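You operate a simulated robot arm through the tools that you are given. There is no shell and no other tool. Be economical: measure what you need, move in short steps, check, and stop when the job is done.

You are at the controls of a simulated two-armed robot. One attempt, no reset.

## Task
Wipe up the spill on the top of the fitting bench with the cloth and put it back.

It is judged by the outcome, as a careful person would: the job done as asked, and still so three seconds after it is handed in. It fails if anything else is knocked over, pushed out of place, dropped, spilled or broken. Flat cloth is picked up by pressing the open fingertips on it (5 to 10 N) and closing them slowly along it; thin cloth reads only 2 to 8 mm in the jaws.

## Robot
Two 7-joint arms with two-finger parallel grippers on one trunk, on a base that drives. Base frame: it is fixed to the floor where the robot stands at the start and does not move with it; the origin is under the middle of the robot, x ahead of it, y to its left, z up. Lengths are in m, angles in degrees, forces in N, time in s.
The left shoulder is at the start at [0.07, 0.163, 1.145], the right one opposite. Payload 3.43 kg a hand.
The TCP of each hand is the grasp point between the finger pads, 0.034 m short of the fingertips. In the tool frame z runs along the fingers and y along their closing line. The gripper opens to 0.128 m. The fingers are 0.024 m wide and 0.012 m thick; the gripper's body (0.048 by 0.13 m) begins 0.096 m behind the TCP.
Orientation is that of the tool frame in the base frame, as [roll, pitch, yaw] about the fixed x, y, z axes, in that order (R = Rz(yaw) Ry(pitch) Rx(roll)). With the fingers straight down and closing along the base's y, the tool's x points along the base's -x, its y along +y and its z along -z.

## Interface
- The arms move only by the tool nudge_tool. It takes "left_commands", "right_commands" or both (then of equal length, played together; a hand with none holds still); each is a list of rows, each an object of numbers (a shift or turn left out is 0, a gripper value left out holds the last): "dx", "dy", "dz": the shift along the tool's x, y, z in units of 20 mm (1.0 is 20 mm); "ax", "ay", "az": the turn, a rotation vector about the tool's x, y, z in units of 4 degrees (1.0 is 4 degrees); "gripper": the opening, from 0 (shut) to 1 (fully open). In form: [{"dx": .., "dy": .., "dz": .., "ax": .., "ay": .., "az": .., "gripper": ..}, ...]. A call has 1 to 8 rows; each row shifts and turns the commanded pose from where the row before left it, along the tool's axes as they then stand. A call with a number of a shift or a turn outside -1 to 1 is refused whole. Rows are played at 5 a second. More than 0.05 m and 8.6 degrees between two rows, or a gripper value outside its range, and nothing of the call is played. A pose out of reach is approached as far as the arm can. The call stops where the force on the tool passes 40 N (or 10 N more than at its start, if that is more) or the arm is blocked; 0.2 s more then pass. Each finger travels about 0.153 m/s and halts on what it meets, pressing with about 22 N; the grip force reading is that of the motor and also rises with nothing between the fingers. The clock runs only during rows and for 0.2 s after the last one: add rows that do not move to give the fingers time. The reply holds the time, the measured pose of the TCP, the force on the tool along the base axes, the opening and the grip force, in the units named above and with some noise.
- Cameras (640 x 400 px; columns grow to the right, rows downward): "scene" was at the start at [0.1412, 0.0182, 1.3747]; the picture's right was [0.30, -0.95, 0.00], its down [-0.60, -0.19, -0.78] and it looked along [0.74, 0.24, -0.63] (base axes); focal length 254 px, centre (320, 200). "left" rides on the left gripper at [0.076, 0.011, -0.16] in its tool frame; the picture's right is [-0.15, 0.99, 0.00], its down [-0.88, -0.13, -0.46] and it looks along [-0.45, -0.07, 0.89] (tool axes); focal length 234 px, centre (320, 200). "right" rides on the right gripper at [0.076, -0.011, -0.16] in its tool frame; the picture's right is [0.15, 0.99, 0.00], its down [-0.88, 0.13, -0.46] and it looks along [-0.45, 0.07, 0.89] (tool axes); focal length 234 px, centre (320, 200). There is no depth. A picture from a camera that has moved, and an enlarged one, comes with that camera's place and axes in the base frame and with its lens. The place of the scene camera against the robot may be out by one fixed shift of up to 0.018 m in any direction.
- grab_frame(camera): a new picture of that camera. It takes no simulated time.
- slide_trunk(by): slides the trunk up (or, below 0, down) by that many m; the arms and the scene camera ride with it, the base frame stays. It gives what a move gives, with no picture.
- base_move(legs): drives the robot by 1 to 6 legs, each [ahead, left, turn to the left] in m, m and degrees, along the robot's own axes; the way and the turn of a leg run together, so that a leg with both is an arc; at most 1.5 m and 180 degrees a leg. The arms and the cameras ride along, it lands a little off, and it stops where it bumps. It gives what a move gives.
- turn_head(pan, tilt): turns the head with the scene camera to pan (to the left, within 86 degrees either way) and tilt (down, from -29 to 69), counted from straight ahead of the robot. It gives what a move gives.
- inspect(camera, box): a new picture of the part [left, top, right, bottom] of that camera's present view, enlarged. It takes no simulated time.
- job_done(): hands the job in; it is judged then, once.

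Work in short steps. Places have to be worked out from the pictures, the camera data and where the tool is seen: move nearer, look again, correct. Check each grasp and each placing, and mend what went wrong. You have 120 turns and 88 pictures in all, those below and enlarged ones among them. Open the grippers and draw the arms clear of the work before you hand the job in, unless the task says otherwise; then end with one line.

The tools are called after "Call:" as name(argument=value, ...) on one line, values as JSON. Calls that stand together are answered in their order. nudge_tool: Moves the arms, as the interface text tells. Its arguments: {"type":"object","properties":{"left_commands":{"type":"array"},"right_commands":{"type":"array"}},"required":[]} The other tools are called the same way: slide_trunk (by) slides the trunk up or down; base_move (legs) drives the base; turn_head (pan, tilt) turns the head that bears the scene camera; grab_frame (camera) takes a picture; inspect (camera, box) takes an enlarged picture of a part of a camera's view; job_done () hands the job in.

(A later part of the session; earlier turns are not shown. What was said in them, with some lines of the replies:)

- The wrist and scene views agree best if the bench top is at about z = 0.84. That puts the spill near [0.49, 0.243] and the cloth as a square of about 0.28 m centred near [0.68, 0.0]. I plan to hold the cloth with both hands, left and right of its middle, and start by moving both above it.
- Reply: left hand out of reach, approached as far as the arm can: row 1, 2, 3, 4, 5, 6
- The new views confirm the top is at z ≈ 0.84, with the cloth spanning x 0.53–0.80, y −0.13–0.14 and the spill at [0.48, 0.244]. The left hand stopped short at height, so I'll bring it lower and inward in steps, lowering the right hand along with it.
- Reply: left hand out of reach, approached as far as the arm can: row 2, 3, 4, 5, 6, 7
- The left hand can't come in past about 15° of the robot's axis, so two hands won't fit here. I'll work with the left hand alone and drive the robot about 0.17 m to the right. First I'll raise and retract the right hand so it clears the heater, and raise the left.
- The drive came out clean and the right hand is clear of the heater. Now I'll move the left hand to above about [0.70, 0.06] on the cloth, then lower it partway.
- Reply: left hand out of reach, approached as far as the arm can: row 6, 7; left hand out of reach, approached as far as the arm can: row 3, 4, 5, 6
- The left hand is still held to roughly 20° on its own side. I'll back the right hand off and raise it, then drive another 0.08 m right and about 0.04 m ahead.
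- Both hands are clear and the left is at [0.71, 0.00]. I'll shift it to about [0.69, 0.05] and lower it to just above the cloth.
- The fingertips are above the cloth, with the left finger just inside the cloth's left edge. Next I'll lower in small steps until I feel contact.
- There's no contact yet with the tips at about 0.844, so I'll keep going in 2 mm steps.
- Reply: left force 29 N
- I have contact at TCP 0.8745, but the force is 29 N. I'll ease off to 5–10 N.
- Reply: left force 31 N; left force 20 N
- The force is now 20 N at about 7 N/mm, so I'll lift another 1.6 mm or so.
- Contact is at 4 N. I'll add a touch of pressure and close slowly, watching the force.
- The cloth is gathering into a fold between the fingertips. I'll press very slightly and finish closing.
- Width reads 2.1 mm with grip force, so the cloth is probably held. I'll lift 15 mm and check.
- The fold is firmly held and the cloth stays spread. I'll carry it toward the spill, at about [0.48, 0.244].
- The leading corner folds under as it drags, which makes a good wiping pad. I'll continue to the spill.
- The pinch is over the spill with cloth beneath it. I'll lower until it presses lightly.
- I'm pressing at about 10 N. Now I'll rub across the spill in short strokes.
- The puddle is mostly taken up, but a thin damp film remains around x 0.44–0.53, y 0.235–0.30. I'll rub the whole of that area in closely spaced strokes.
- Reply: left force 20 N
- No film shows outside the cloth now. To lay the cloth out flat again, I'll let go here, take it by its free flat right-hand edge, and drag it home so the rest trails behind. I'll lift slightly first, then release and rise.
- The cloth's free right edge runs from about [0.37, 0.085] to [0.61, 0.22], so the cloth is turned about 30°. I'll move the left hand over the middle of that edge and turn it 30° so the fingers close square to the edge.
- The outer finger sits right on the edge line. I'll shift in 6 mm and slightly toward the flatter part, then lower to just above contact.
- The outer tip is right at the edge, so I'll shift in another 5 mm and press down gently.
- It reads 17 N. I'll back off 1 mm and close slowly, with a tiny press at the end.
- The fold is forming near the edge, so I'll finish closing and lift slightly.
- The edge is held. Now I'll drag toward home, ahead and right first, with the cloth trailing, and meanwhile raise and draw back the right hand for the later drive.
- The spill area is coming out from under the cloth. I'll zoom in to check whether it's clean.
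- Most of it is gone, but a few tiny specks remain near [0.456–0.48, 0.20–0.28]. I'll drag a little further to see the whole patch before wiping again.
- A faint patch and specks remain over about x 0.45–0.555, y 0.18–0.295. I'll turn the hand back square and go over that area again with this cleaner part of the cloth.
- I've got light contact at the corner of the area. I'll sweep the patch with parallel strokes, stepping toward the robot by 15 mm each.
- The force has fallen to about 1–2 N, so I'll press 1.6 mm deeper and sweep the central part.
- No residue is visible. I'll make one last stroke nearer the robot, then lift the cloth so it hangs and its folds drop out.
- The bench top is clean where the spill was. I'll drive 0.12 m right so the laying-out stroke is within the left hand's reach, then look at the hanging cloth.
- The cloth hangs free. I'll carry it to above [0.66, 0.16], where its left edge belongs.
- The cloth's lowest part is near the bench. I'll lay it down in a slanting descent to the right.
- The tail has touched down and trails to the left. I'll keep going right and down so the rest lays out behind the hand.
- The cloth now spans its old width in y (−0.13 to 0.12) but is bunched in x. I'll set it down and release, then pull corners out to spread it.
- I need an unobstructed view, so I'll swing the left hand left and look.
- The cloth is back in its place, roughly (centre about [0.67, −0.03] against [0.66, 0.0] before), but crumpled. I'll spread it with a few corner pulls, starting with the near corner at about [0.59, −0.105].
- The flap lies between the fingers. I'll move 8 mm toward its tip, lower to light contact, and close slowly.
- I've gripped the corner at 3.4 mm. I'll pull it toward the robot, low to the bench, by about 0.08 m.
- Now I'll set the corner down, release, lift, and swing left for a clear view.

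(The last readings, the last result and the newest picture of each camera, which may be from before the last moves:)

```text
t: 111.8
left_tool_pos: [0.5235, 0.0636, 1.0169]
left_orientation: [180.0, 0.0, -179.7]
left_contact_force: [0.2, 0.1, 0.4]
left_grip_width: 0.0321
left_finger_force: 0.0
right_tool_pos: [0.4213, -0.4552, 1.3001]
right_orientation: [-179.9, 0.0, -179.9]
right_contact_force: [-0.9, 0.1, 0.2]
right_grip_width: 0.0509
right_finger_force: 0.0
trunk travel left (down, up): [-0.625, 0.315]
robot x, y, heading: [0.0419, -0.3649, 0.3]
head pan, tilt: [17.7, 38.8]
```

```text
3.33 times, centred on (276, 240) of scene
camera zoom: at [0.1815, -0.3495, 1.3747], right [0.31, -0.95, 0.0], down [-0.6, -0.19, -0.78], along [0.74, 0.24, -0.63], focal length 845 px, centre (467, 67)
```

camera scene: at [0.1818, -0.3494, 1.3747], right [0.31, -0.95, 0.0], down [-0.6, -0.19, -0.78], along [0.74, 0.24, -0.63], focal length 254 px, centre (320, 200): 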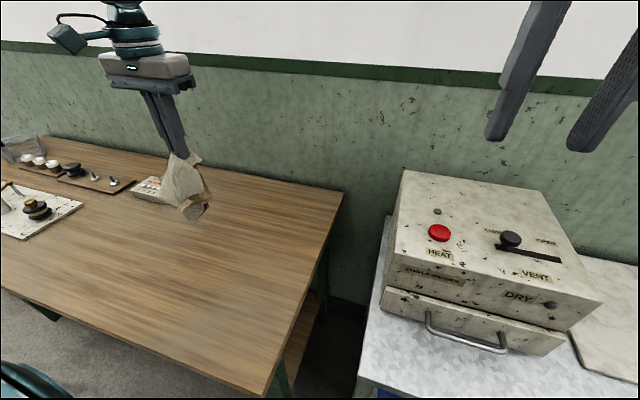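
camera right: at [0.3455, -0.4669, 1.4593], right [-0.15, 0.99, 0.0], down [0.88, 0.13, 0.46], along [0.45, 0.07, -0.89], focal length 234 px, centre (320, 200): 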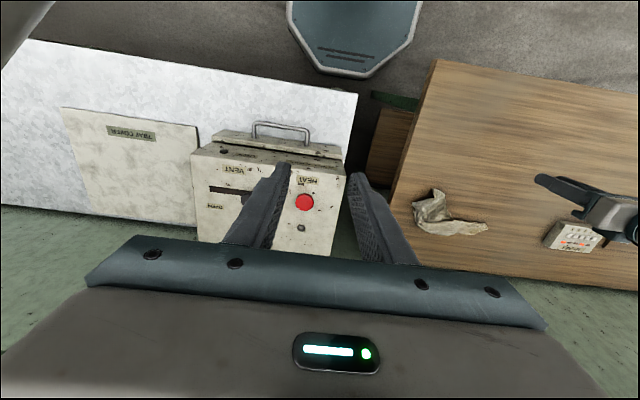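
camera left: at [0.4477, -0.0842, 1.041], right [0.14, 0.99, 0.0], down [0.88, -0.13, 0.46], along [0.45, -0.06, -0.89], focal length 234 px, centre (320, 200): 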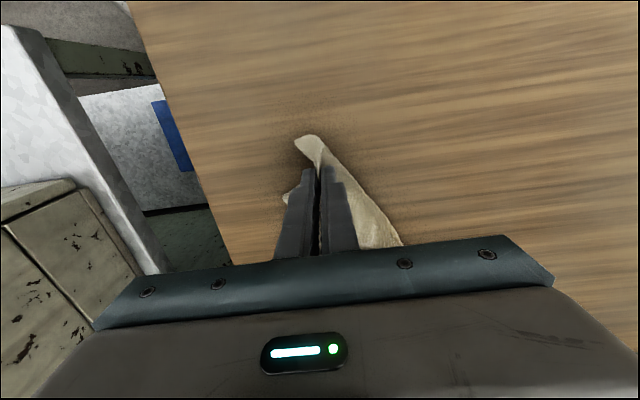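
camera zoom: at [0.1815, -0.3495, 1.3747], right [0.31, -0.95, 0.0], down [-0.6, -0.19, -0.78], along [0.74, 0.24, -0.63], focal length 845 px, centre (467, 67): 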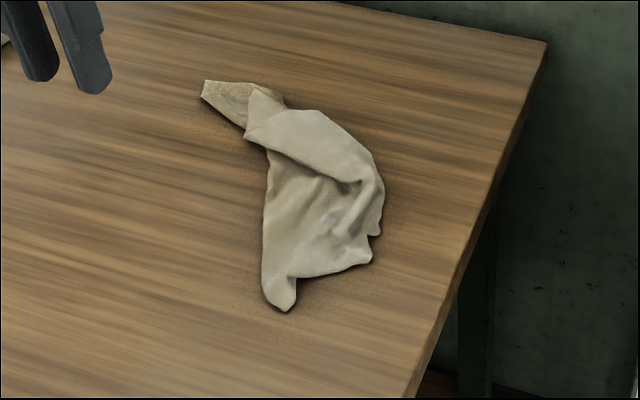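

The near half is spreading. A folded-over flap with its corner near [0.653, 0.018] lies on top. I'll pinch that corner and draw it toward the left and near side, to about [0.56, 0.13].

Call:
nudge_tool(left_commands=[{"dx": -0.9, "dy": -0.4, "gripper": 0.27}, {"dx": -0.9, "dy": -0.4}, {"dx": -0.9, "dy": -0.4}, {"dx": -0.9, "dy": -0.4}, {"dx": -0.9, "dy": -0.4}, {"dx": -0.9, "dy": -0.4}, {"dx": -0.9, "dy": -0.4}, {"dx": -0.9, "dy": -0.3}])

Call:
nudge_tool(left_commands=[{"dz": 1}, {"dz": 1}, {"dz": 1}, {"dz": 1}, {"dz": 1}, {"dz": 0.8}, {}])

Call:
grab_frame(camera="left")

```text
t: 113.6
left_tool_pos: [0.6689, 0.0019, 1.0168]
left_orientation: [180.0, 0.0, -179.6]
left_contact_force: [0.2, -0.1, 1.0]
left_grip_width: 0.0348
left_finger_force: 0.1
right_tool_pos: [0.4222, -0.4562, 1.3009]
right_orientation: [-180.0, 0.0, -179.9]
right_contact_force: [0.4, 0.9, -0.2]
right_grip_width: 0.0513
right_finger_force: 0.1
trunk travel left (down, up): [-0.625, 0.315]
robot x, y, heading: [0.0394, -0.3681, 0.4]
head pan, tilt: [17.7, 38.8]
```

```text
t: 115.2
left_tool_pos: [0.6672, 0.0028, 0.9014]
left_orientation: [179.9, 0.0, -179.7]
left_contact_force: [0.2, -0.4, -1.5]
left_grip_width: 0.0345
left_finger_force: 0.0
right_tool_pos: [0.4209, -0.4555, 1.3004]
right_orientation: [-180.0, 0.1, -179.7]
right_contact_force: [0.4, -0.4, 0.1]
right_grip_width: 0.0514
right_finger_force: 0.0
trunk travel left (down, up): [-0.625, 0.315]
robot x, y, heading: [0.0418, -0.3707, -0.2]
head pan, tilt: [17.7, 38.8]
```

```text
34 pictures are left
camera left: at [0.5913, 0.0142, 1.0609], right [0.14, 0.99, 0.0], down [0.88, -0.13, 0.46], along [0.45, -0.06, -0.89], focal length 234 px, centre (320, 200)
```

left: 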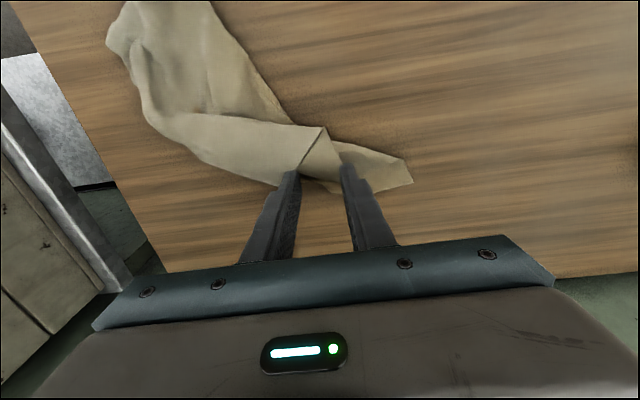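

The flap's corner is at about [0.629, 0.013]. I'll shift to pinch just inside it and lower.

Call:
nudge_tool(left_commands=[{"dx": 0.65, "dy": -0.4}, {"dx": 0.6, "dy": -0.4}, {"dz": 0.5}, {"dz": 0.4}, {"dz": 0.2}, {"dz": 0.1}, {}])

Call:
grab_frame(camera="left")

```text
t: 116.8
left_tool_pos: [0.6428, -0.0125, 0.878]
left_orientation: [-180.0, -0.1, -179.8]
left_contact_force: [-0.2, 0.1, 1.4]
left_grip_width: 0.0341
left_finger_force: 0.1
right_tool_pos: [0.4202, -0.4559, 1.3004]
right_orientation: [-179.9, 0.0, -179.8]
right_contact_force: [-0.1, -0.2, -0.2]
right_grip_width: 0.0513
right_finger_force: 0.0
trunk travel left (down, up): [-0.625, 0.315]
robot x, y, heading: [0.0413, -0.3714, 0.1]
head pan, tilt: [17.7, 38.8]
```

```text
33 pictures are left
camera left: at [0.5666, -0.0016, 1.0377], right [0.14, 0.99, 0.0], down [0.88, -0.13, 0.46], along [0.45, -0.06, -0.89], focal length 234 px, centre (320, 200)
```

left: 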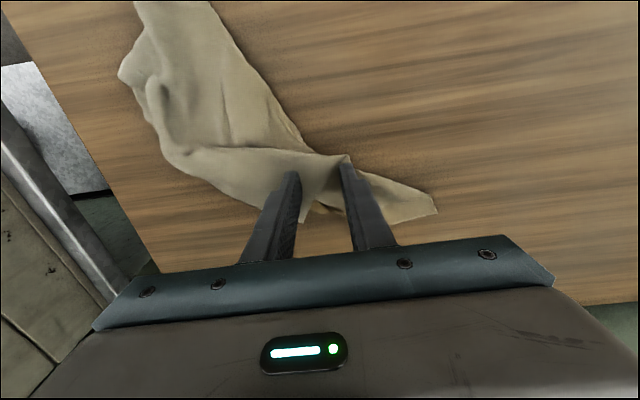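

The tips are on the flap near its corner. I'll add a slight press, close, and lift a bit to check.

Call:
nudge_tool(left_commands=[{"dz": 0.06}, {"gripper": 0.21}, {"gripper": 0.16}, {"gripper": 0.11}, {"gripper": 0.05}, {"gripper": 0.0}, {}, {"dz": -0.6}])

Call:
grab_frame(camera="left")

```text
t: 118.6
left_tool_pos: [0.6424, -0.013, 0.8886]
left_orientation: [179.9, 0.0, -179.7]
left_contact_force: [1.3, -0.1, -0.9]
left_grip_width: 0.0025
left_finger_force: 22.0
right_tool_pos: [0.4215, -0.4544, 1.3012]
right_orientation: [180.0, 0.0, -179.8]
right_contact_force: [0.0, -0.2, 0.0]
right_grip_width: 0.0511
right_finger_force: 0.0
trunk travel left (down, up): [-0.625, 0.315]
robot x, y, heading: [0.0382, -0.3707, 0.2]
head pan, tilt: [17.7, 38.8]
```

```text
32 pictures are left
camera left: at [0.566, -0.0013, 1.0479], right [0.14, 0.99, 0.0], down [0.88, -0.13, 0.46], along [0.45, -0.06, -0.89], focal length 234 px, centre (320, 200)
```

left: 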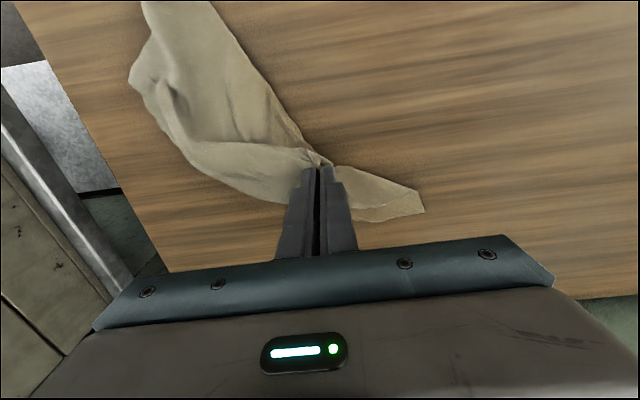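

I've got the corner. I'll raise it 20 mm and pull it left and toward the robot to unfold the flap.

Call:
nudge_tool(left_commands=[{"dz": -1}, {"dx": 0.55, "dy": 0.8}, {"dx": 0.55, "dy": 0.9}, {"dx": 0.55, "dy": 0.9}, {"dx": 0.55, "dy": 0.9}, {"dx": 0.5, "dy": 0.9, "dz": 0.3}, {"dx": 0.5, "dy": 0.9, "dz": 0.4}, {"dx": 0.5, "dy": 0.9, "dz": 0.4}])

Call:
inspect(camera="scene", box=[160, 150, 384, 290])

Call:
grab_frame(camera="left")

```text
t: 120.4
left_tool_pos: [0.567, 0.1098, 0.886]
left_orientation: [-180.0, 0.1, -179.7]
left_contact_force: [-0.8, 0.6, 0.4]
left_grip_width: 0.0022
left_finger_force: 21.8
right_tool_pos: [0.4198, -0.4542, 1.3009]
right_orientation: [-180.0, 0.1, -179.8]
right_contact_force: [-0.3, -0.3, -0.5]
right_grip_width: 0.0513
right_finger_force: 0.1
trunk travel left (down, up): [-0.625, 0.315]
robot x, y, heading: [0.0397, -0.3699, 0.3]
head pan, tilt: [17.7, 38.8]
```

```text
2.86 times, centred on (272, 220) of scene
camera zoom: at [0.1813, -0.3494, 1.3748], right [0.31, -0.95, 0.0], down [-0.6, -0.19, -0.78], along [0.74, 0.24, -0.63], focal length 725 px, centre (457, 143)
```

zoom: 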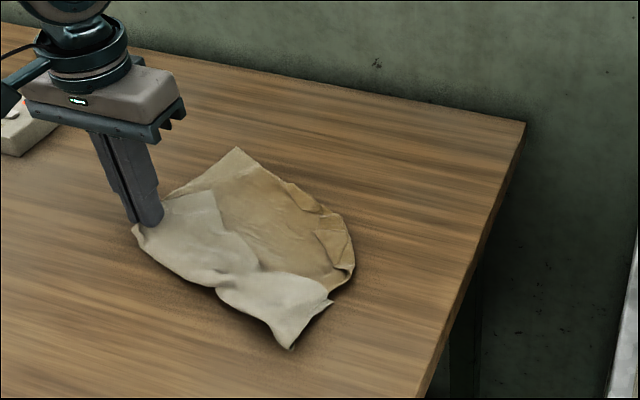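

```text
30 pictures are left
camera left: at [0.492, 0.1218, 1.0454], right [0.14, 0.99, 0.0], down [0.88, -0.13, 0.46], along [0.45, -0.07, -0.89], focal length 234 px, centre (320, 200)
```

left: 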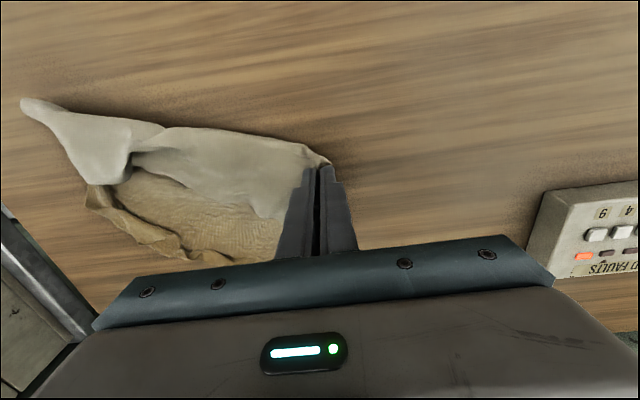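

That opened the cloth out well: it now covers about x 0.50–0.72, y −0.11–0.11. I'll set this corner down, release, and clear the view.

Call:
nudge_tool(left_commands=[{"dz": 0.35}, {"gripper": 0.12}, {"gripper": 0.25}, {}, {"dz": -1}, {"dz": -1}, {"dz": -1}, {"dz": -1}])

Call:
nudge_tool(left_commands=[{"dz": -1, "dy": 0.5}, {"dz": -1, "dy": 1, "dx": 0.5}, {"dy": 1, "dx": 1}, {"dy": 1, "dx": 1}, {"dy": 1}, {"dy": 1}, {}])

Call:
inspect(camera="scene", box=[160, 150, 384, 290])

```text
t: 122.2
left_tool_pos: [0.5686, 0.1092, 0.9607]
left_orientation: [-180.0, 0.0, -179.7]
left_contact_force: [0.0, 0.8, 0.3]
left_grip_width: 0.0319
left_finger_force: 0.1
right_tool_pos: [0.4199, -0.4555, 1.3001]
right_orientation: [-180.0, 0.0, -179.8]
right_contact_force: [-0.2, -0.5, 0.2]
right_grip_width: 0.0513
right_finger_force: 0.1
trunk travel left (down, up): [-0.625, 0.315]
robot x, y, heading: [0.0396, -0.368, 0.2]
head pan, tilt: [17.7, 38.8]
```

```text
t: 123.8
left_tool_pos: [0.5169, 0.2196, 1.0001]
left_orientation: [-180.0, 0.1, -179.7]
left_contact_force: [-0.1, -1.0, 0.0]
left_grip_width: 0.032
left_finger_force: 0.1
right_tool_pos: [0.4214, -0.4554, 1.3013]
right_orientation: [180.0, 0.0, -179.8]
right_contact_force: [-0.6, -0.3, -0.5]
right_grip_width: 0.051
right_finger_force: 0.0
trunk travel left (down, up): [-0.625, 0.315]
robot x, y, heading: [0.0437, -0.3707, 0.1]
head pan, tilt: [17.7, 38.8]
```

```text
2.86 times, centred on (272, 220) of scene
camera zoom: at [0.1816, -0.3506, 1.3747], right [0.31, -0.95, 0.0], down [-0.6, -0.19, -0.78], along [0.74, 0.24, -0.63], focal length 725 px, centre (457, 143)
```

zoom: 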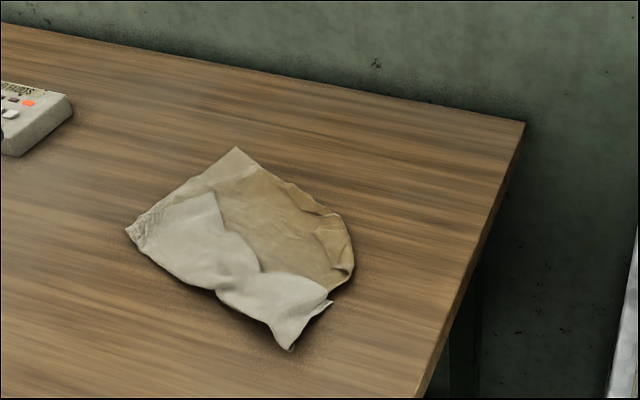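

It's now a broad, mostly spread sheet, about 4–5 cm nearer the robot than before. I'll make one more pull at its far-right edge, pinched near [0.64, −0.055], outward to the far right.

Call:
nudge_tool(left_commands=[{"dx": -0.77, "dy": -1, "gripper": 0.3}, {"dx": -0.77, "dy": -1}, {"dx": -0.77, "dy": -1}, {"dx": -0.77, "dy": -1}, {"dx": -0.77, "dy": -1}, {"dx": -0.77, "dy": -1}, {"dx": -0.77, "dy": -1}, {"dx": -0.77, "dy": -1}])

Call:
nudge_tool(left_commands=[{"dy": -1}, {"dy": -1}, {"dy": -1}, {"dy": -1, "dz": 1}, {"dy": -1, "dz": 1}, {"dy": -0.75, "dz": 1}, {"dz": 1}, {"dz": 0.8}])

Call:
grab_frame(camera="left")

```text
t: 125.6
left_tool_pos: [0.6427, 0.0586, 0.999]
left_orientation: [179.9, 0.0, -179.7]
left_contact_force: [0.1, -0.3, 0.3]
left_grip_width: 0.0383
left_finger_force: 0.0
right_tool_pos: [0.4221, -0.4559, 1.2994]
right_orientation: [-180.0, 0.0, -179.9]
right_contact_force: [-0.8, 0.2, -0.1]
right_grip_width: 0.0512
right_finger_force: 0.0
trunk travel left (down, up): [-0.625, 0.315]
robot x, y, heading: [0.0407, -0.3676, 0.3]
head pan, tilt: [17.7, 38.8]
```

```text
t: 127.4
left_tool_pos: [0.6424, -0.0542, 0.9029]
left_orientation: [180.0, 0.1, -179.7]
left_contact_force: [0.1, 0.0, -0.6]
left_grip_width: 0.0386
left_finger_force: 0.1
right_tool_pos: [0.4223, -0.4544, 1.3004]
right_orientation: [-179.9, -0.1, -179.7]
right_contact_force: [-0.6, 0.3, 0.9]
right_grip_width: 0.0511
right_finger_force: 0.0
trunk travel left (down, up): [-0.625, 0.315]
robot x, y, heading: [0.0425, -0.3683, 0.0]
head pan, tilt: [17.7, 38.8]
```

```text
28 pictures are left
camera left: at [0.5669, -0.0431, 1.0623], right [0.14, 0.99, 0.0], down [0.88, -0.13, 0.46], along [0.45, -0.06, -0.89], focal length 234 px, centre (320, 200)
```

left: 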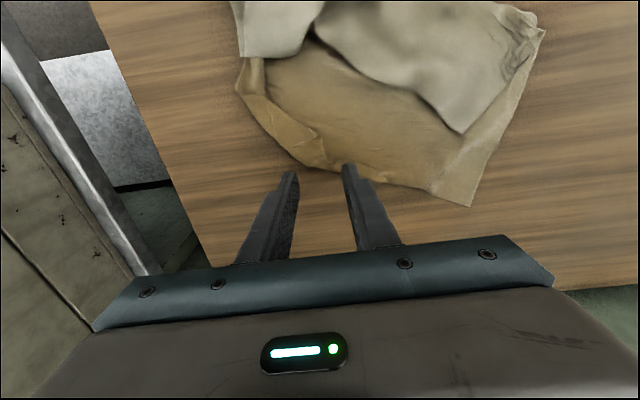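

The tips are just beyond the far-right edge. I'll shift 25 mm back onto the edge, then press and pinch.

Call:
nudge_tool(left_commands=[{"dx": 0.7, "dy": -0.15}, {"dx": 0.65, "dy": -0.15}, {"dz": 0.5}, {"dz": 0.4}, {"dz": 0.2}, {"dz": 0.1}, {}])

```text
t: 129.0
left_tool_pos: [0.6143, -0.06, 0.8794]
left_orientation: [179.9, 0.1, -179.7]
left_contact_force: [0.7, 0.7, 0.0]
left_grip_width: 0.0382
left_finger_force: 0.2
right_tool_pos: [0.4212, -0.4557, 1.3007]
right_orientation: [180.0, 0.0, -179.8]
right_contact_force: [-0.7, -0.5, -0.8]
right_grip_width: 0.0513
right_finger_force: 0.0
trunk travel left (down, up): [-0.625, 0.315]
robot x, y, heading: [0.0415, -0.372, 0.5]
head pan, tilt: [17.7, 38.8]
```

Call:
nudge_tool(left_commands=[{"dz": 0.1}, {"dz": 0.1}, {"gripper": 0.24}, {"gripper": 0.18}, {"gripper": 0.12}, {"gripper": 0.05}, {"gripper": 0.0}, {}])

Call:
grab_frame(camera="left")

```text
t: 130.8
left_tool_pos: [0.6149, -0.0614, 0.8754]
left_orientation: [180.0, 0.2, -179.7]
left_contact_force: [0.0, -1.4, 4.8]
left_grip_width: 0.0057
left_finger_force: 22.3
right_tool_pos: [0.4217, -0.456, 1.3006]
right_orientation: [-179.9, 0.0, -179.7]
right_contact_force: [0.2, -0.1, 0.0]
right_grip_width: 0.0511
right_finger_force: 0.0
trunk travel left (down, up): [-0.625, 0.315]
robot x, y, heading: [0.0417, -0.3665, 0.4]
head pan, tilt: [17.7, 38.8]
```

```text
27 pictures are left
camera left: at [0.5386, -0.0496, 1.0355], right [0.14, 0.99, 0.0], down [0.88, -0.13, 0.46], along [0.45, -0.06, -0.89], focal length 234 px, centre (320, 200)
```

left: 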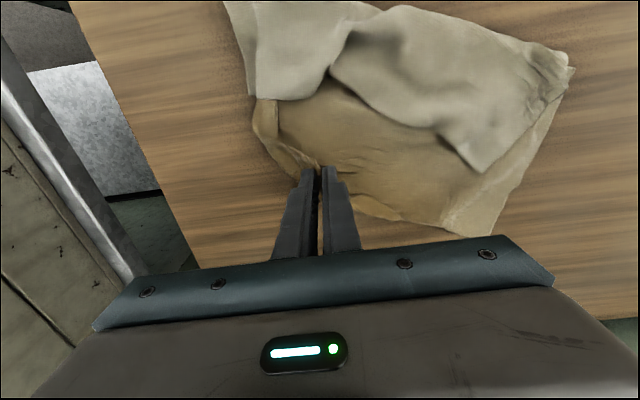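

I'm holding two layers of the edge at 5.7 mm. I'll pull it gently outward to the far right, about 0.09 m, low over the bench.

Call:
nudge_tool(left_commands=[{"dz": -0.4}, {"dx": -0.7, "dy": -0.35}, {"dx": -0.7, "dy": -0.35}, {"dx": -0.7, "dy": -0.35}, {"dx": -0.7, "dy": -0.35}, {"dx": -0.7, "dy": -0.35}, {"dx": -0.7, "dy": -0.35}, {}])

Call:
grab_frame(camera="left")

Call:
inspect(camera="scene", box=[160, 150, 384, 290])

```text
t: 132.6
left_tool_pos: [0.6964, -0.0985, 0.8854]
left_orientation: [-179.9, 0.1, -179.7]
left_contact_force: [0.2, 0.0, 0.0]
left_grip_width: 0.0023
left_finger_force: 22.3
left hand out of reach, approached as far as the arm can: row 7
right_tool_pos: [0.4211, -0.4558, 1.3015]
right_orientation: [180.0, 0.0, -179.9]
right_contact_force: [-0.2, 0.0, 0.5]
right_grip_width: 0.051
right_finger_force: 0.0
trunk travel left (down, up): [-0.625, 0.315]
robot x, y, heading: [0.0412, -0.3656, 0.1]
head pan, tilt: [17.7, 38.8]
```

```text
26 pictures are left
camera left: at [0.6207, -0.0882, 1.0445], right [0.14, 0.99, 0.0], down [0.88, -0.13, 0.46], along [0.45, -0.07, -0.89], focal length 234 px, centre (320, 200)
```

left: 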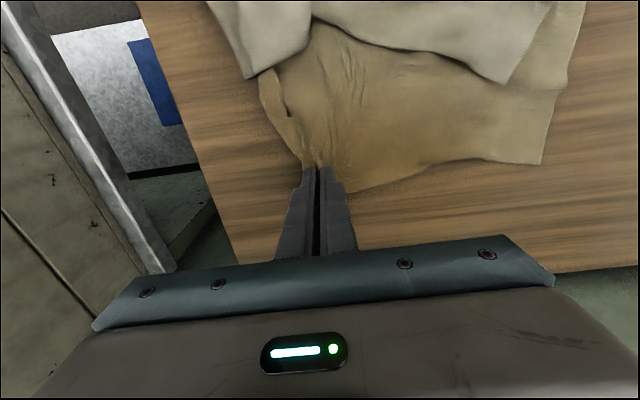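

```text
2.86 times, centred on (272, 220) of scene
camera zoom: at [0.1815, -0.3503, 1.3748], right [0.31, -0.95, 0.0], down [-0.6, -0.19, -0.78], along [0.74, 0.24, -0.63], focal length 725 px, centre (457, 143)
```

zoom: 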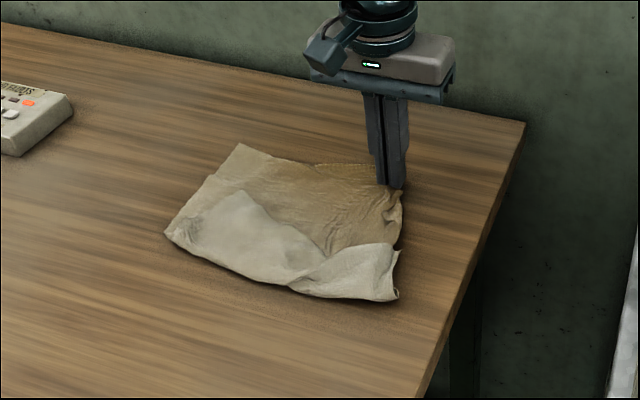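

The cloth is almost square again, centred near [0.645, −0.02]. One flap from the near side still lies folded over, with its corner near [0.658, 0.044]. I'll release here and open that flap too.

Call:
nudge_tool(left_commands=[{"dz": 0.35}, {"gripper": 0.12}, {"gripper": 0.25}, {}, {"dz": -1}, {"dz": -1}, {"dz": -1}, {}])

Call:
nudge_tool(left_commands=[{"dx": 0.5, "dy": 1}, {"dx": 0.5, "dy": 1}, {"dx": 0.5, "dy": 1}, {"dx": 0.5, "dy": 1}, {"dx": 0.5, "dy": 1}, {"dy": 1}, {"dy": 0.5}, {"dz": 1}])

Call:
grab_frame(camera="left")

```text
t: 134.4
left_tool_pos: [0.6933, -0.0987, 0.9386]
left_orientation: [-179.9, -0.1, -179.8]
left_contact_force: [0.2, 0.3, -0.1]
left_grip_width: 0.0319
left_finger_force: 0.0
left hand out of reach, approached as far as the arm can: row 1
right_tool_pos: [0.4224, -0.4556, 1.3008]
right_orientation: [-179.9, 0.0, -179.8]
right_contact_force: [0.8, 0.0, 0.1]
right_grip_width: 0.0508
right_finger_force: 0.0
trunk travel left (down, up): [-0.625, 0.315]
robot x, y, heading: [0.044, -0.3686, 0.4]
head pan, tilt: [17.7, 38.8]
```

```text
t: 136.2
left_tool_pos: [0.6449, 0.0311, 0.9182]
left_orientation: [-180.0, 0.1, -179.8]
left_contact_force: [-0.5, 0.1, 0.9]
left_grip_width: 0.032
left_finger_force: 0.0
right_tool_pos: [0.4221, -0.4555, 1.3007]
right_orientation: [179.9, 0.0, -179.9]
right_contact_force: [0.4, 0.1, 0.1]
right_grip_width: 0.0511
right_finger_force: 0.0
trunk travel left (down, up): [-0.625, 0.315]
robot x, y, heading: [0.0405, -0.3662, 0.3]
head pan, tilt: [17.7, 38.8]
```

```text
24 pictures are left
camera left: at [0.5687, 0.0431, 1.0788], right [0.14, 0.99, 0.0], down [0.88, -0.13, 0.46], along [0.45, -0.06, -0.89], focal length 234 px, centre (320, 200)
```

left: 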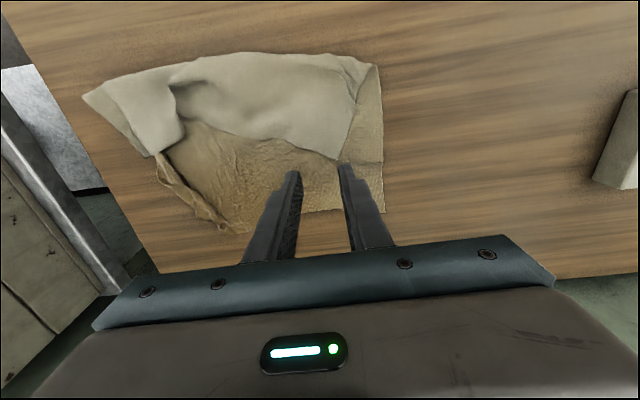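

The flap's free corner is at about [0.64, 0.05]. I'll move to just inside it and lower to contact.

Call:
nudge_tool(left_commands=[{"dx": 0.6, "dy": 0.15}, {"dx": 0.55, "dy": 0.15}, {"dz": 0.8}, {"dz": 0.7}, {"dz": 0.3}, {"dz": 0.1}, {}])

Call:
grab_frame(camera="left")

```text
t: 137.8
left_tool_pos: [0.6199, 0.0375, 0.8812]
left_orientation: [180.0, 0.0, -179.8]
left_contact_force: [0.6, -0.5, 0.3]
left_grip_width: 0.032
left_finger_force: 0.1
right_tool_pos: [0.4212, -0.4555, 1.3008]
right_orientation: [180.0, 0.1, -179.8]
right_contact_force: [-0.1, -0.3, -0.3]
right_grip_width: 0.0513
right_finger_force: 0.0
trunk travel left (down, up): [-0.625, 0.315]
robot x, y, heading: [0.0392, -0.3678, 0.3]
head pan, tilt: [17.7, 38.8]
```

```text
23 pictures are left
camera left: at [0.5449, 0.0493, 1.0412], right [0.14, 0.99, 0.0], down [0.88, -0.13, 0.46], along [0.45, -0.06, -0.89], focal length 234 px, centre (320, 200)
```

left: 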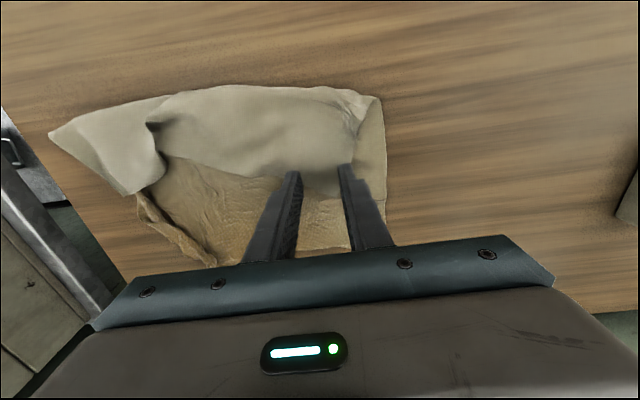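

The tips sit on the flap near its corner. I'll press lightly and close, so that only the upper layer gathers.

Call:
nudge_tool(left_commands=[{"dz": 0.15}, {"dz": 0.08}, {"gripper": 0.19}, {"gripper": 0.14}, {"gripper": 0.08}, {"gripper": 0.0}, {}, {"dz": -0.7}])

Call:
grab_frame(camera="left")

```text
t: 139.6
left_tool_pos: [0.6208, 0.0381, 0.8918]
left_orientation: [-180.0, 0.0, -179.7]
left_contact_force: [0.1, -0.2, -0.4]
left_grip_width: 0.0
left_finger_force: 21.6
right_tool_pos: [0.4206, -0.4549, 1.3002]
right_orientation: [179.9, -0.1, -179.8]
right_contact_force: [-0.9, -0.2, 0.6]
right_grip_width: 0.0514
right_finger_force: 0.0
trunk travel left (down, up): [-0.625, 0.315]
robot x, y, heading: [0.0431, -0.371, 0.2]
head pan, tilt: [17.7, 38.8]
```

```text
22 pictures are left
camera left: at [0.5446, 0.0493, 1.051], right [0.14, 0.99, 0.0], down [0.88, -0.13, 0.46], along [0.45, -0.06, -0.89], focal length 234 px, centre (320, 200)
```

left: 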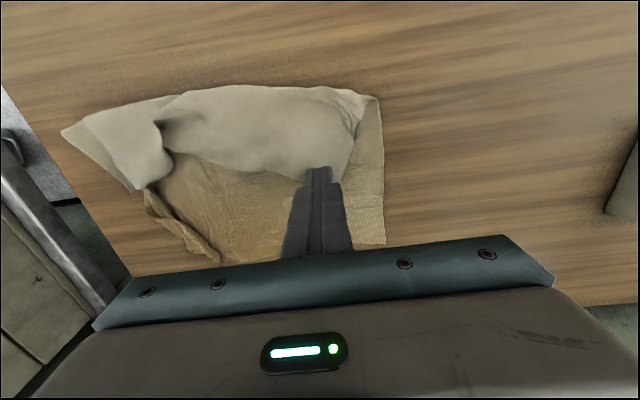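

That missed: the width is 0 and the cloth is undisturbed. I'll reopen, press a little more firmly to 5–10 N, and try again 6 mm further in.

Call:
nudge_tool(left_commands=[{"gripper": 0.28}, {"dx": 0.3}, {"dz": 0.4}, {"dz": 0.3}, {"dz": 0.1}, {"dz": 0.05}, {}])

```text
t: 141.2
left_tool_pos: [0.614, 0.0373, 0.8747]
left_orientation: [179.9, 0.1, -179.7]
left_contact_force: [0.1, 1.4, 8.2]
left_grip_width: 0.0361
left_finger_force: 0.0
right_tool_pos: [0.4208, -0.4554, 1.2999]
right_orientation: [180.0, 0.0, -179.8]
right_contact_force: [0.7, -0.3, -0.3]
right_grip_width: 0.0509
right_finger_force: 0.0
trunk travel left (down, up): [-0.625, 0.315]
robot x, y, heading: [0.0418, -0.3684, 0.4]
head pan, tilt: [17.7, 38.8]
```

The force is 8 N, so I'll close slowly.

Call:
nudge_tool(left_commands=[{"gripper": 0.23}, {"gripper": 0.18}, {"gripper": 0.13}, {"gripper": 0.08, "dz": 0.02}, {"gripper": 0.04}, {"gripper": 0.0}, {}, {}])

Call:
nudge_tool(left_commands=[{"dz": -0.7}, {}])

Call:
grab_frame(camera="left")

```text
t: 143.0
left_tool_pos: [0.614, 0.0367, 0.8756]
left_orientation: [179.9, 0.2, -179.8]
left_contact_force: [2.4, 0.5, 19.1]
left_grip_width: 0.0025
left_finger_force: 21.9
right_tool_pos: [0.4201, -0.4582, 1.3011]
right_orientation: [179.9, 0.1, -179.9]
right_contact_force: [-0.7, -0.5, 0.3]
right_grip_width: 0.0512
right_finger_force: 0.1
trunk travel left (down, up): [-0.625, 0.315]
robot x, y, heading: [0.0419, -0.3714, 0.3]
head pan, tilt: [17.7, 38.8]
```

```text
t: 143.6
left_tool_pos: [0.6142, 0.038, 0.8873]
left_orientation: [180.0, -0.1, -179.6]
left_contact_force: [-0.5, -0.1, -0.3]
left_grip_width: 0.0024
left_finger_force: 22.1
right_tool_pos: [0.4221, -0.4545, 1.3002]
right_orientation: [180.0, 0.0, -179.8]
right_contact_force: [-0.3, 0.1, 0.6]
right_grip_width: 0.0511
right_finger_force: 0.0
trunk travel left (down, up): [-0.625, 0.315]
robot x, y, heading: [0.0415, -0.3678, -0.0]
head pan, tilt: [17.7, 38.8]
```

```text
21 pictures are left
camera left: at [0.538, 0.049, 1.0466], right [0.14, 0.99, 0.0], down [0.88, -0.13, 0.45], along [0.45, -0.06, -0.89], focal length 234 px, centre (320, 200)
```

left: 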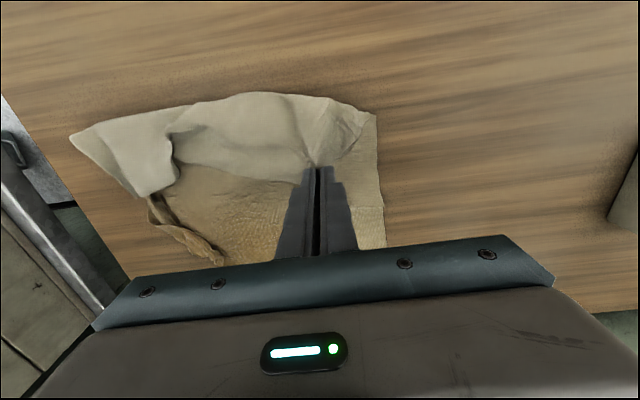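

The flap is held. I'll peel it up and over toward the robot, then lower it.

Call:
nudge_tool(left_commands=[{"dz": -1}, {"dz": -0.6, "dx": 0.5}, {"dx": 0.9, "dy": 0.1}, {"dx": 1, "dy": 0.1}, {"dx": 1, "dy": 0.1}, {"dx": 1, "dy": 0.1, "dz": 0.4}, {"dx": 0.9, "dy": 0.1, "dz": 0.6}, {"dx": 0.7, "dz": 0.6}])

Call:
grab_frame(camera="left")

Call:
inspect(camera="scene", box=[144, 150, 384, 300])

```text
t: 145.4
left_tool_pos: [0.4935, 0.0478, 0.8879]
left_orientation: [180.0, 0.1, -179.7]
left_contact_force: [-0.4, 0.9, 0.4]
left_grip_width: 0.0026
left_finger_force: 21.6
right_tool_pos: [0.4208, -0.455, 1.3007]
right_orientation: [-179.9, 0.0, -179.7]
right_contact_force: [0.1, 0.6, -1.0]
right_grip_width: 0.0511
right_finger_force: 0.0
trunk travel left (down, up): [-0.625, 0.315]
robot x, y, heading: [0.0362, -0.3668, 0.5]
head pan, tilt: [17.7, 38.8]
```

```text
20 pictures are left
camera left: at [0.4187, 0.0585, 1.0474], right [0.14, 0.99, 0.0], down [0.88, -0.13, 0.46], along [0.45, -0.06, -0.89], focal length 234 px, centre (320, 200)
```

left: 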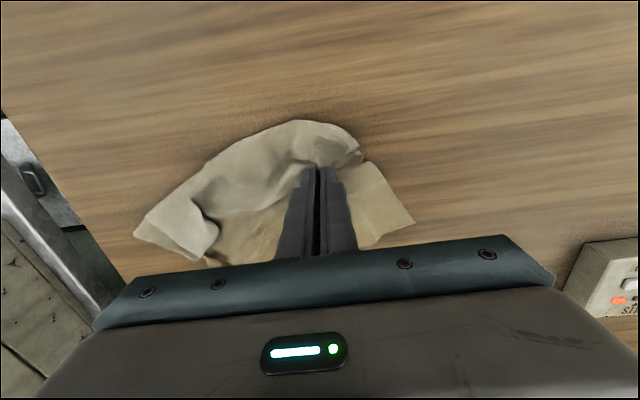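

```text
2.67 times, centred on (264, 225) of scene
camera zoom: at [0.1817, -0.3501, 1.3747], right [0.31, -0.95, 0.0], down [-0.6, -0.19, -0.78], along [0.74, 0.24, -0.63], focal length 676 px, centre (469, 133)
```

zoom: 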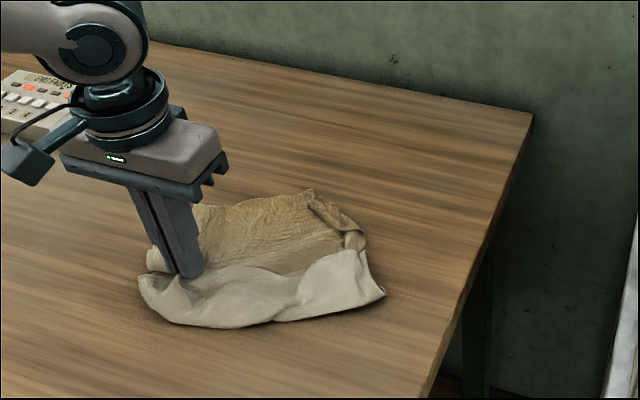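

That dragged the whole sheet about 7 cm toward the robot instead of unfolding it. I'll release it and then pull the sheet back out by its far edge.

Call:
nudge_tool(left_commands=[{"dz": 0.35}, {"gripper": 0.12}, {"gripper": 0.28}, {}, {"dz": -1}, {"dz": -1}, {"dx": -1, "dy": -0.4}, {"dx": -1, "dy": -0.4}])

Call:
nudge_tool(left_commands=[{"dx": -1, "dy": -0.5}, {"dx": -1, "dy": -0.5}, {"dx": -1, "dy": -0.5}, {"dx": -1}, {"dx": -0.5}, {"dz": 0.5}, {}])

Call:
grab_frame(camera="left")

```text
t: 147.2
left_tool_pos: [0.5346, 0.031, 0.9204]
left_orientation: [179.9, -0.1, -179.7]
left_contact_force: [0.5, -0.4, -0.3]
left_grip_width: 0.0357
left_finger_force: 0.0
right_tool_pos: [0.4223, -0.4552, 1.2996]
right_orientation: [180.0, -0.1, -179.8]
right_contact_force: [0.0, 0.4, 0.8]
right_grip_width: 0.0513
right_finger_force: 0.0
trunk travel left (down, up): [-0.625, 0.315]
robot x, y, heading: [0.0418, -0.3727, 0.2]
head pan, tilt: [17.7, 38.8]
```

```text
t: 148.8
left_tool_pos: [0.6245, 0.0011, 0.9109]
left_orientation: [-180.0, 0.1, -179.7]
left_contact_force: [1.0, 0.0, -0.1]
left_grip_width: 0.0362
left_finger_force: 0.1
right_tool_pos: [0.4212, -0.455, 1.3012]
right_orientation: [180.0, 0.0, -179.8]
right_contact_force: [0.2, -0.9, -0.4]
right_grip_width: 0.0511
right_finger_force: 0.1
trunk travel left (down, up): [-0.625, 0.315]
robot x, y, heading: [0.0408, -0.3736, 0.2]
head pan, tilt: [17.7, 38.8]
```

```text
18 pictures are left
camera left: at [0.549, 0.0126, 1.07], right [0.14, 0.99, 0.0], down [0.88, -0.13, 0.46], along [0.45, -0.06, -0.89], focal length 234 px, centre (320, 200)
```

left: 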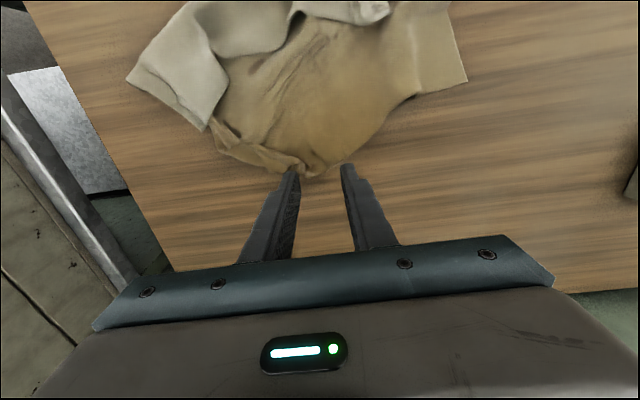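

The sheet's far point is at about [0.635, −0.005]. I'll pinch just inside it and pull out by about 0.09 m.

Call:
nudge_tool(left_commands=[{"dx": 0.6, "dy": -0.2}, {"dz": 0.8}, {"dz": 0.6}, {"dz": 0.2}, {"dz": 0.1}, {"dz": 0.07}, {}])

```text
t: 150.4
left_tool_pos: [0.6133, -0.003, 0.8765]
left_orientation: [-180.0, 0.1, -179.7]
left_contact_force: [0.9, 1.1, 4.1]
left_grip_width: 0.0358
left_finger_force: 0.1
right_tool_pos: [0.4208, -0.4553, 1.3007]
right_orientation: [179.9, 0.0, -179.8]
right_contact_force: [-0.2, 0.7, 0.9]
right_grip_width: 0.0511
right_finger_force: 0.0
trunk travel left (down, up): [-0.625, 0.315]
robot x, y, heading: [0.0448, -0.3678, 0.3]
head pan, tilt: [17.7, 38.8]
```

Call:
nudge_tool(left_commands=[{"dz": 0.03}, {"gripper": 0.22}, {"gripper": 0.16}, {"gripper": 0.1}, {"gripper": 0.05}, {"gripper": 0.0}, {}, {"dz": -0.5}])

Call:
nudge_tool(left_commands=[{"dx": -0.7}, {"dx": -0.7}, {"dx": -0.7}, {"dx": -0.7}, {"dx": -0.7}, {"dx": -0.7}, {"dx": -0.7}, {"dx": -0.3}])

Call:
inspect(camera="scene", box=[144, 150, 384, 300])

```text
t: 152.2
left_tool_pos: [0.6131, -0.0021, 0.8845]
left_orientation: [-179.9, -0.1, -179.6]
left_contact_force: [-0.2, 1.7, 0.6]
left_grip_width: 0.0018
left_finger_force: 22.0
right_tool_pos: [0.4214, -0.4561, 1.2997]
right_orientation: [180.0, 0.0, -179.7]
right_contact_force: [0.0, 0.2, 0.3]
right_grip_width: 0.0513
right_finger_force: 0.1
trunk travel left (down, up): [-0.625, 0.315]
robot x, y, heading: [0.0426, -0.3693, 0.0]
head pan, tilt: [17.7, 38.8]
```

```text
t: 154.0
left_tool_pos: [0.717, -0.0016, 0.8837]
left_orientation: [179.9, -0.1, -179.8]
left_contact_force: [-0.4, 1.1, -0.3]
left_grip_width: 0.0016
left_finger_force: 21.8
right_tool_pos: [0.4218, -0.4557, 1.2994]
right_orientation: [179.9, 0.1, -179.8]
right_contact_force: [-0.1, 0.1, -0.5]
right_grip_width: 0.0513
right_finger_force: 0.1
trunk travel left (down, up): [-0.625, 0.315]
robot x, y, heading: [0.0388, -0.3668, 0.2]
head pan, tilt: [17.7, 38.8]
```

```text
2.67 times, centred on (264, 225) of scene
camera zoom: at [0.1818, -0.3502, 1.3747], right [0.31, -0.95, 0.0], down [-0.6, -0.19, -0.78], along [0.74, 0.24, -0.63], focal length 676 px, centre (469, 133)
```

zoom: 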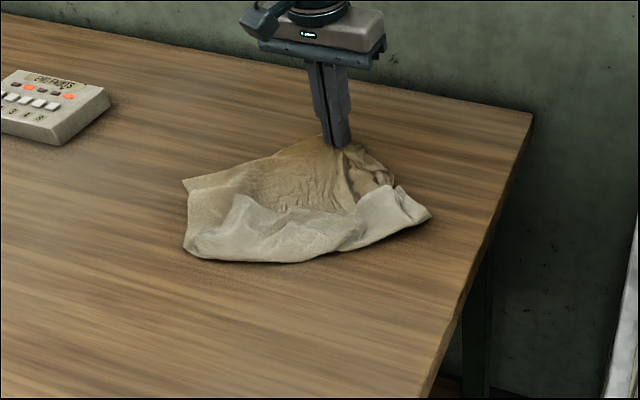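

The sheet is back at about x 0.53–0.73, y −0.15–0.14, centred near [0.63, 0]. I'll ease it 25 mm further to match its first centre of [0.66, 0], then set it down, release and rise.

Call:
nudge_tool(left_commands=[{"dx": -0.6}, {"dx": -0.6}, {"dz": 0.3}, {"gripper": 0.12}, {"gripper": 0.25}, {}, {"dz": -1}, {"dz": -1}])

Call:
nudge_tool(left_commands=[{"dz": -1}, {"dz": -1}, {"dz": -1}, {"dz": -1}, {"dz": -1}, {"dz": -1}, {"dx": 1, "dy": 1}, {"dx": 1, "dy": 1}])

Call:
nudge_tool(left_commands=[{"dx": 1, "dy": 1, "gripper": 1}, {"dx": 1, "dy": 1}, {"dx": 1, "dy": 1}, {"dx": 1, "dy": 1}, {"dx": 1, "dy": 1}, {"dx": 1, "dy": 1}, {"dx": 1, "dy": 1}, {"dx": 1, "dy": 1}], right_commands=[{"gripper": 1}, {}, {}, {}, {}, {}, {}, {}])

Call:
grab_frame(camera="scene")

Call:
inspect(camera="scene", box=[80, 150, 384, 340])

```text
t: 155.8
left_tool_pos: [0.7408, -0.0025, 0.9183]
left_orientation: [-180.0, 0.1, -179.7]
left_contact_force: [0.3, -0.4, 0.2]
left_grip_width: 0.0318
left_finger_force: 0.0
right_tool_pos: [0.4214, -0.4563, 1.3007]
right_orientation: [180.0, 0.0, -179.8]
right_contact_force: [-0.1, -0.1, -0.1]
right_grip_width: 0.051
right_finger_force: 0.2
trunk travel left (down, up): [-0.625, 0.315]
robot x, y, heading: [0.0413, -0.367, 0.1]
head pan, tilt: [17.7, 38.8]
```

```text
t: 157.6
left_tool_pos: [0.7009, 0.0377, 1.0403]
left_orientation: [-180.0, 0.1, -179.8]
left_contact_force: [-0.4, 0.0, -0.3]
left_grip_width: 0.0321
left_finger_force: 0.1
right_tool_pos: [0.4191, -0.4542, 1.3001]
right_orientation: [180.0, 0.1, -179.9]
right_contact_force: [0.4, 0.1, -0.2]
right_grip_width: 0.0513
right_finger_force: 0.0
trunk travel left (down, up): [-0.625, 0.315]
robot x, y, heading: [0.0379, -0.3692, 0.3]
head pan, tilt: [17.7, 38.8]
```

```text
t: 159.4
left_tool_pos: [0.5389, 0.197, 1.0389]
left_orientation: [-179.9, 0.1, -179.8]
left_contact_force: [0.7, -0.5, 0.2]
left_grip_width: 0.128
left_finger_force: 0.0
right_tool_pos: [0.4202, -0.4542, 1.2993]
right_orientation: [180.0, 0.1, -179.9]
right_contact_force: [0.7, 0.4, -0.1]
right_grip_width: 0.1279
right_finger_force: 0.0
trunk travel left (down, up): [-0.625, 0.315]
robot x, y, heading: [0.0406, -0.3708, 0.1]
head pan, tilt: [17.7, 38.8]
```

```text
16 pictures are left
camera scene: at [0.1806, -0.3493, 1.3748], right [0.31, -0.95, 0.0], down [-0.6, -0.19, -0.78], along [0.74, 0.24, -0.63], focal length 254 px, centre (320, 200)
```

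scene: 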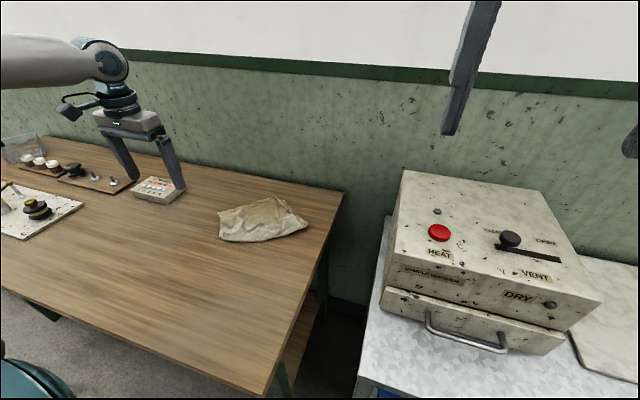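

```text
2.11 times, centred on (232, 245) of scene
camera zoom: at [0.1806, -0.3493, 1.3748], right [0.31, -0.95, 0.0], down [-0.6, -0.19, -0.78], along [0.74, 0.24, -0.63], focal length 534 px, centre (505, 105)
```

zoom: 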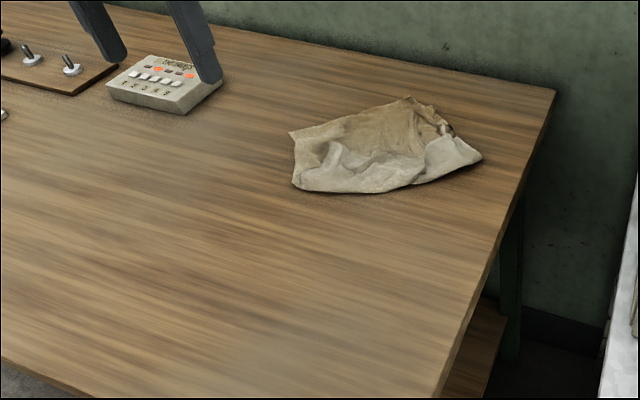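

The cloth is back in place and the bench looks clean from here. I'll draw the left hand back and up and check the spill spot with its camera.

Call:
nudge_tool(left_commands=[{"dx": 1, "dz": -1}, {"dx": 1, "dz": -1}, {"dx": 1, "dz": -1}, {"dx": 1}, {"dx": 1}, {"dx": 1}, {}])

Call:
grab_frame(camera="left")

Call:
inspect(camera="scene", box=[100, 170, 260, 270])

```text
t: 161.0
left_tool_pos: [0.4206, 0.1965, 1.0985]
left_orientation: [-180.0, -0.1, -179.7]
left_contact_force: [0.3, 0.2, 0.6]
left_grip_width: 0.128
left_finger_force: 0.0
right_tool_pos: [0.4208, -0.4557, 1.3]
right_orientation: [180.0, 0.0, -179.9]
right_contact_force: [0.2, 0.3, -0.5]
right_grip_width: 0.1279
right_finger_force: 0.1
trunk travel left (down, up): [-0.625, 0.315]
robot x, y, heading: [0.04, -0.3678, 0.1]
head pan, tilt: [17.7, 38.8]
```

```text
14 pictures are left
camera left: at [0.3443, 0.2077, 1.2581], right [0.14, 0.99, 0.0], down [0.88, -0.13, 0.46], along [0.45, -0.06, -0.89], focal length 234 px, centre (320, 200)
```

left: 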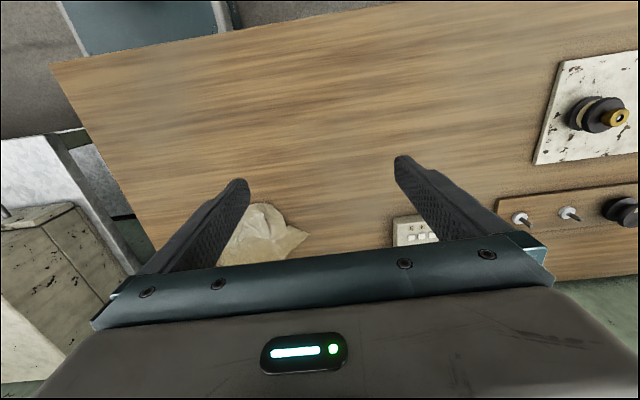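

```text
4.00 times, centred on (180, 220) of scene
camera zoom: at [0.1823, -0.3503, 1.3747], right [0.31, -0.95, 0.0], down [-0.6, -0.19, -0.78], along [0.74, 0.24, -0.63], focal length 1014 px, centre (880, 120)
```

zoom: 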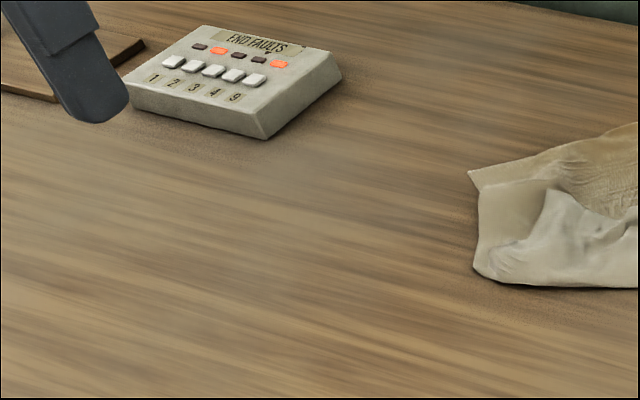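

The spill spot is clean, the cloth is back in its place, nothing else has moved, and both grippers are open and clear. I'm handing the job in.

Call:
job_done()

```text
The job is handed in.
```

I wiped up the spill and put the cloth back within a few centimetres of where it lay, though it is a bit creased and one near-side flap is still folded over.
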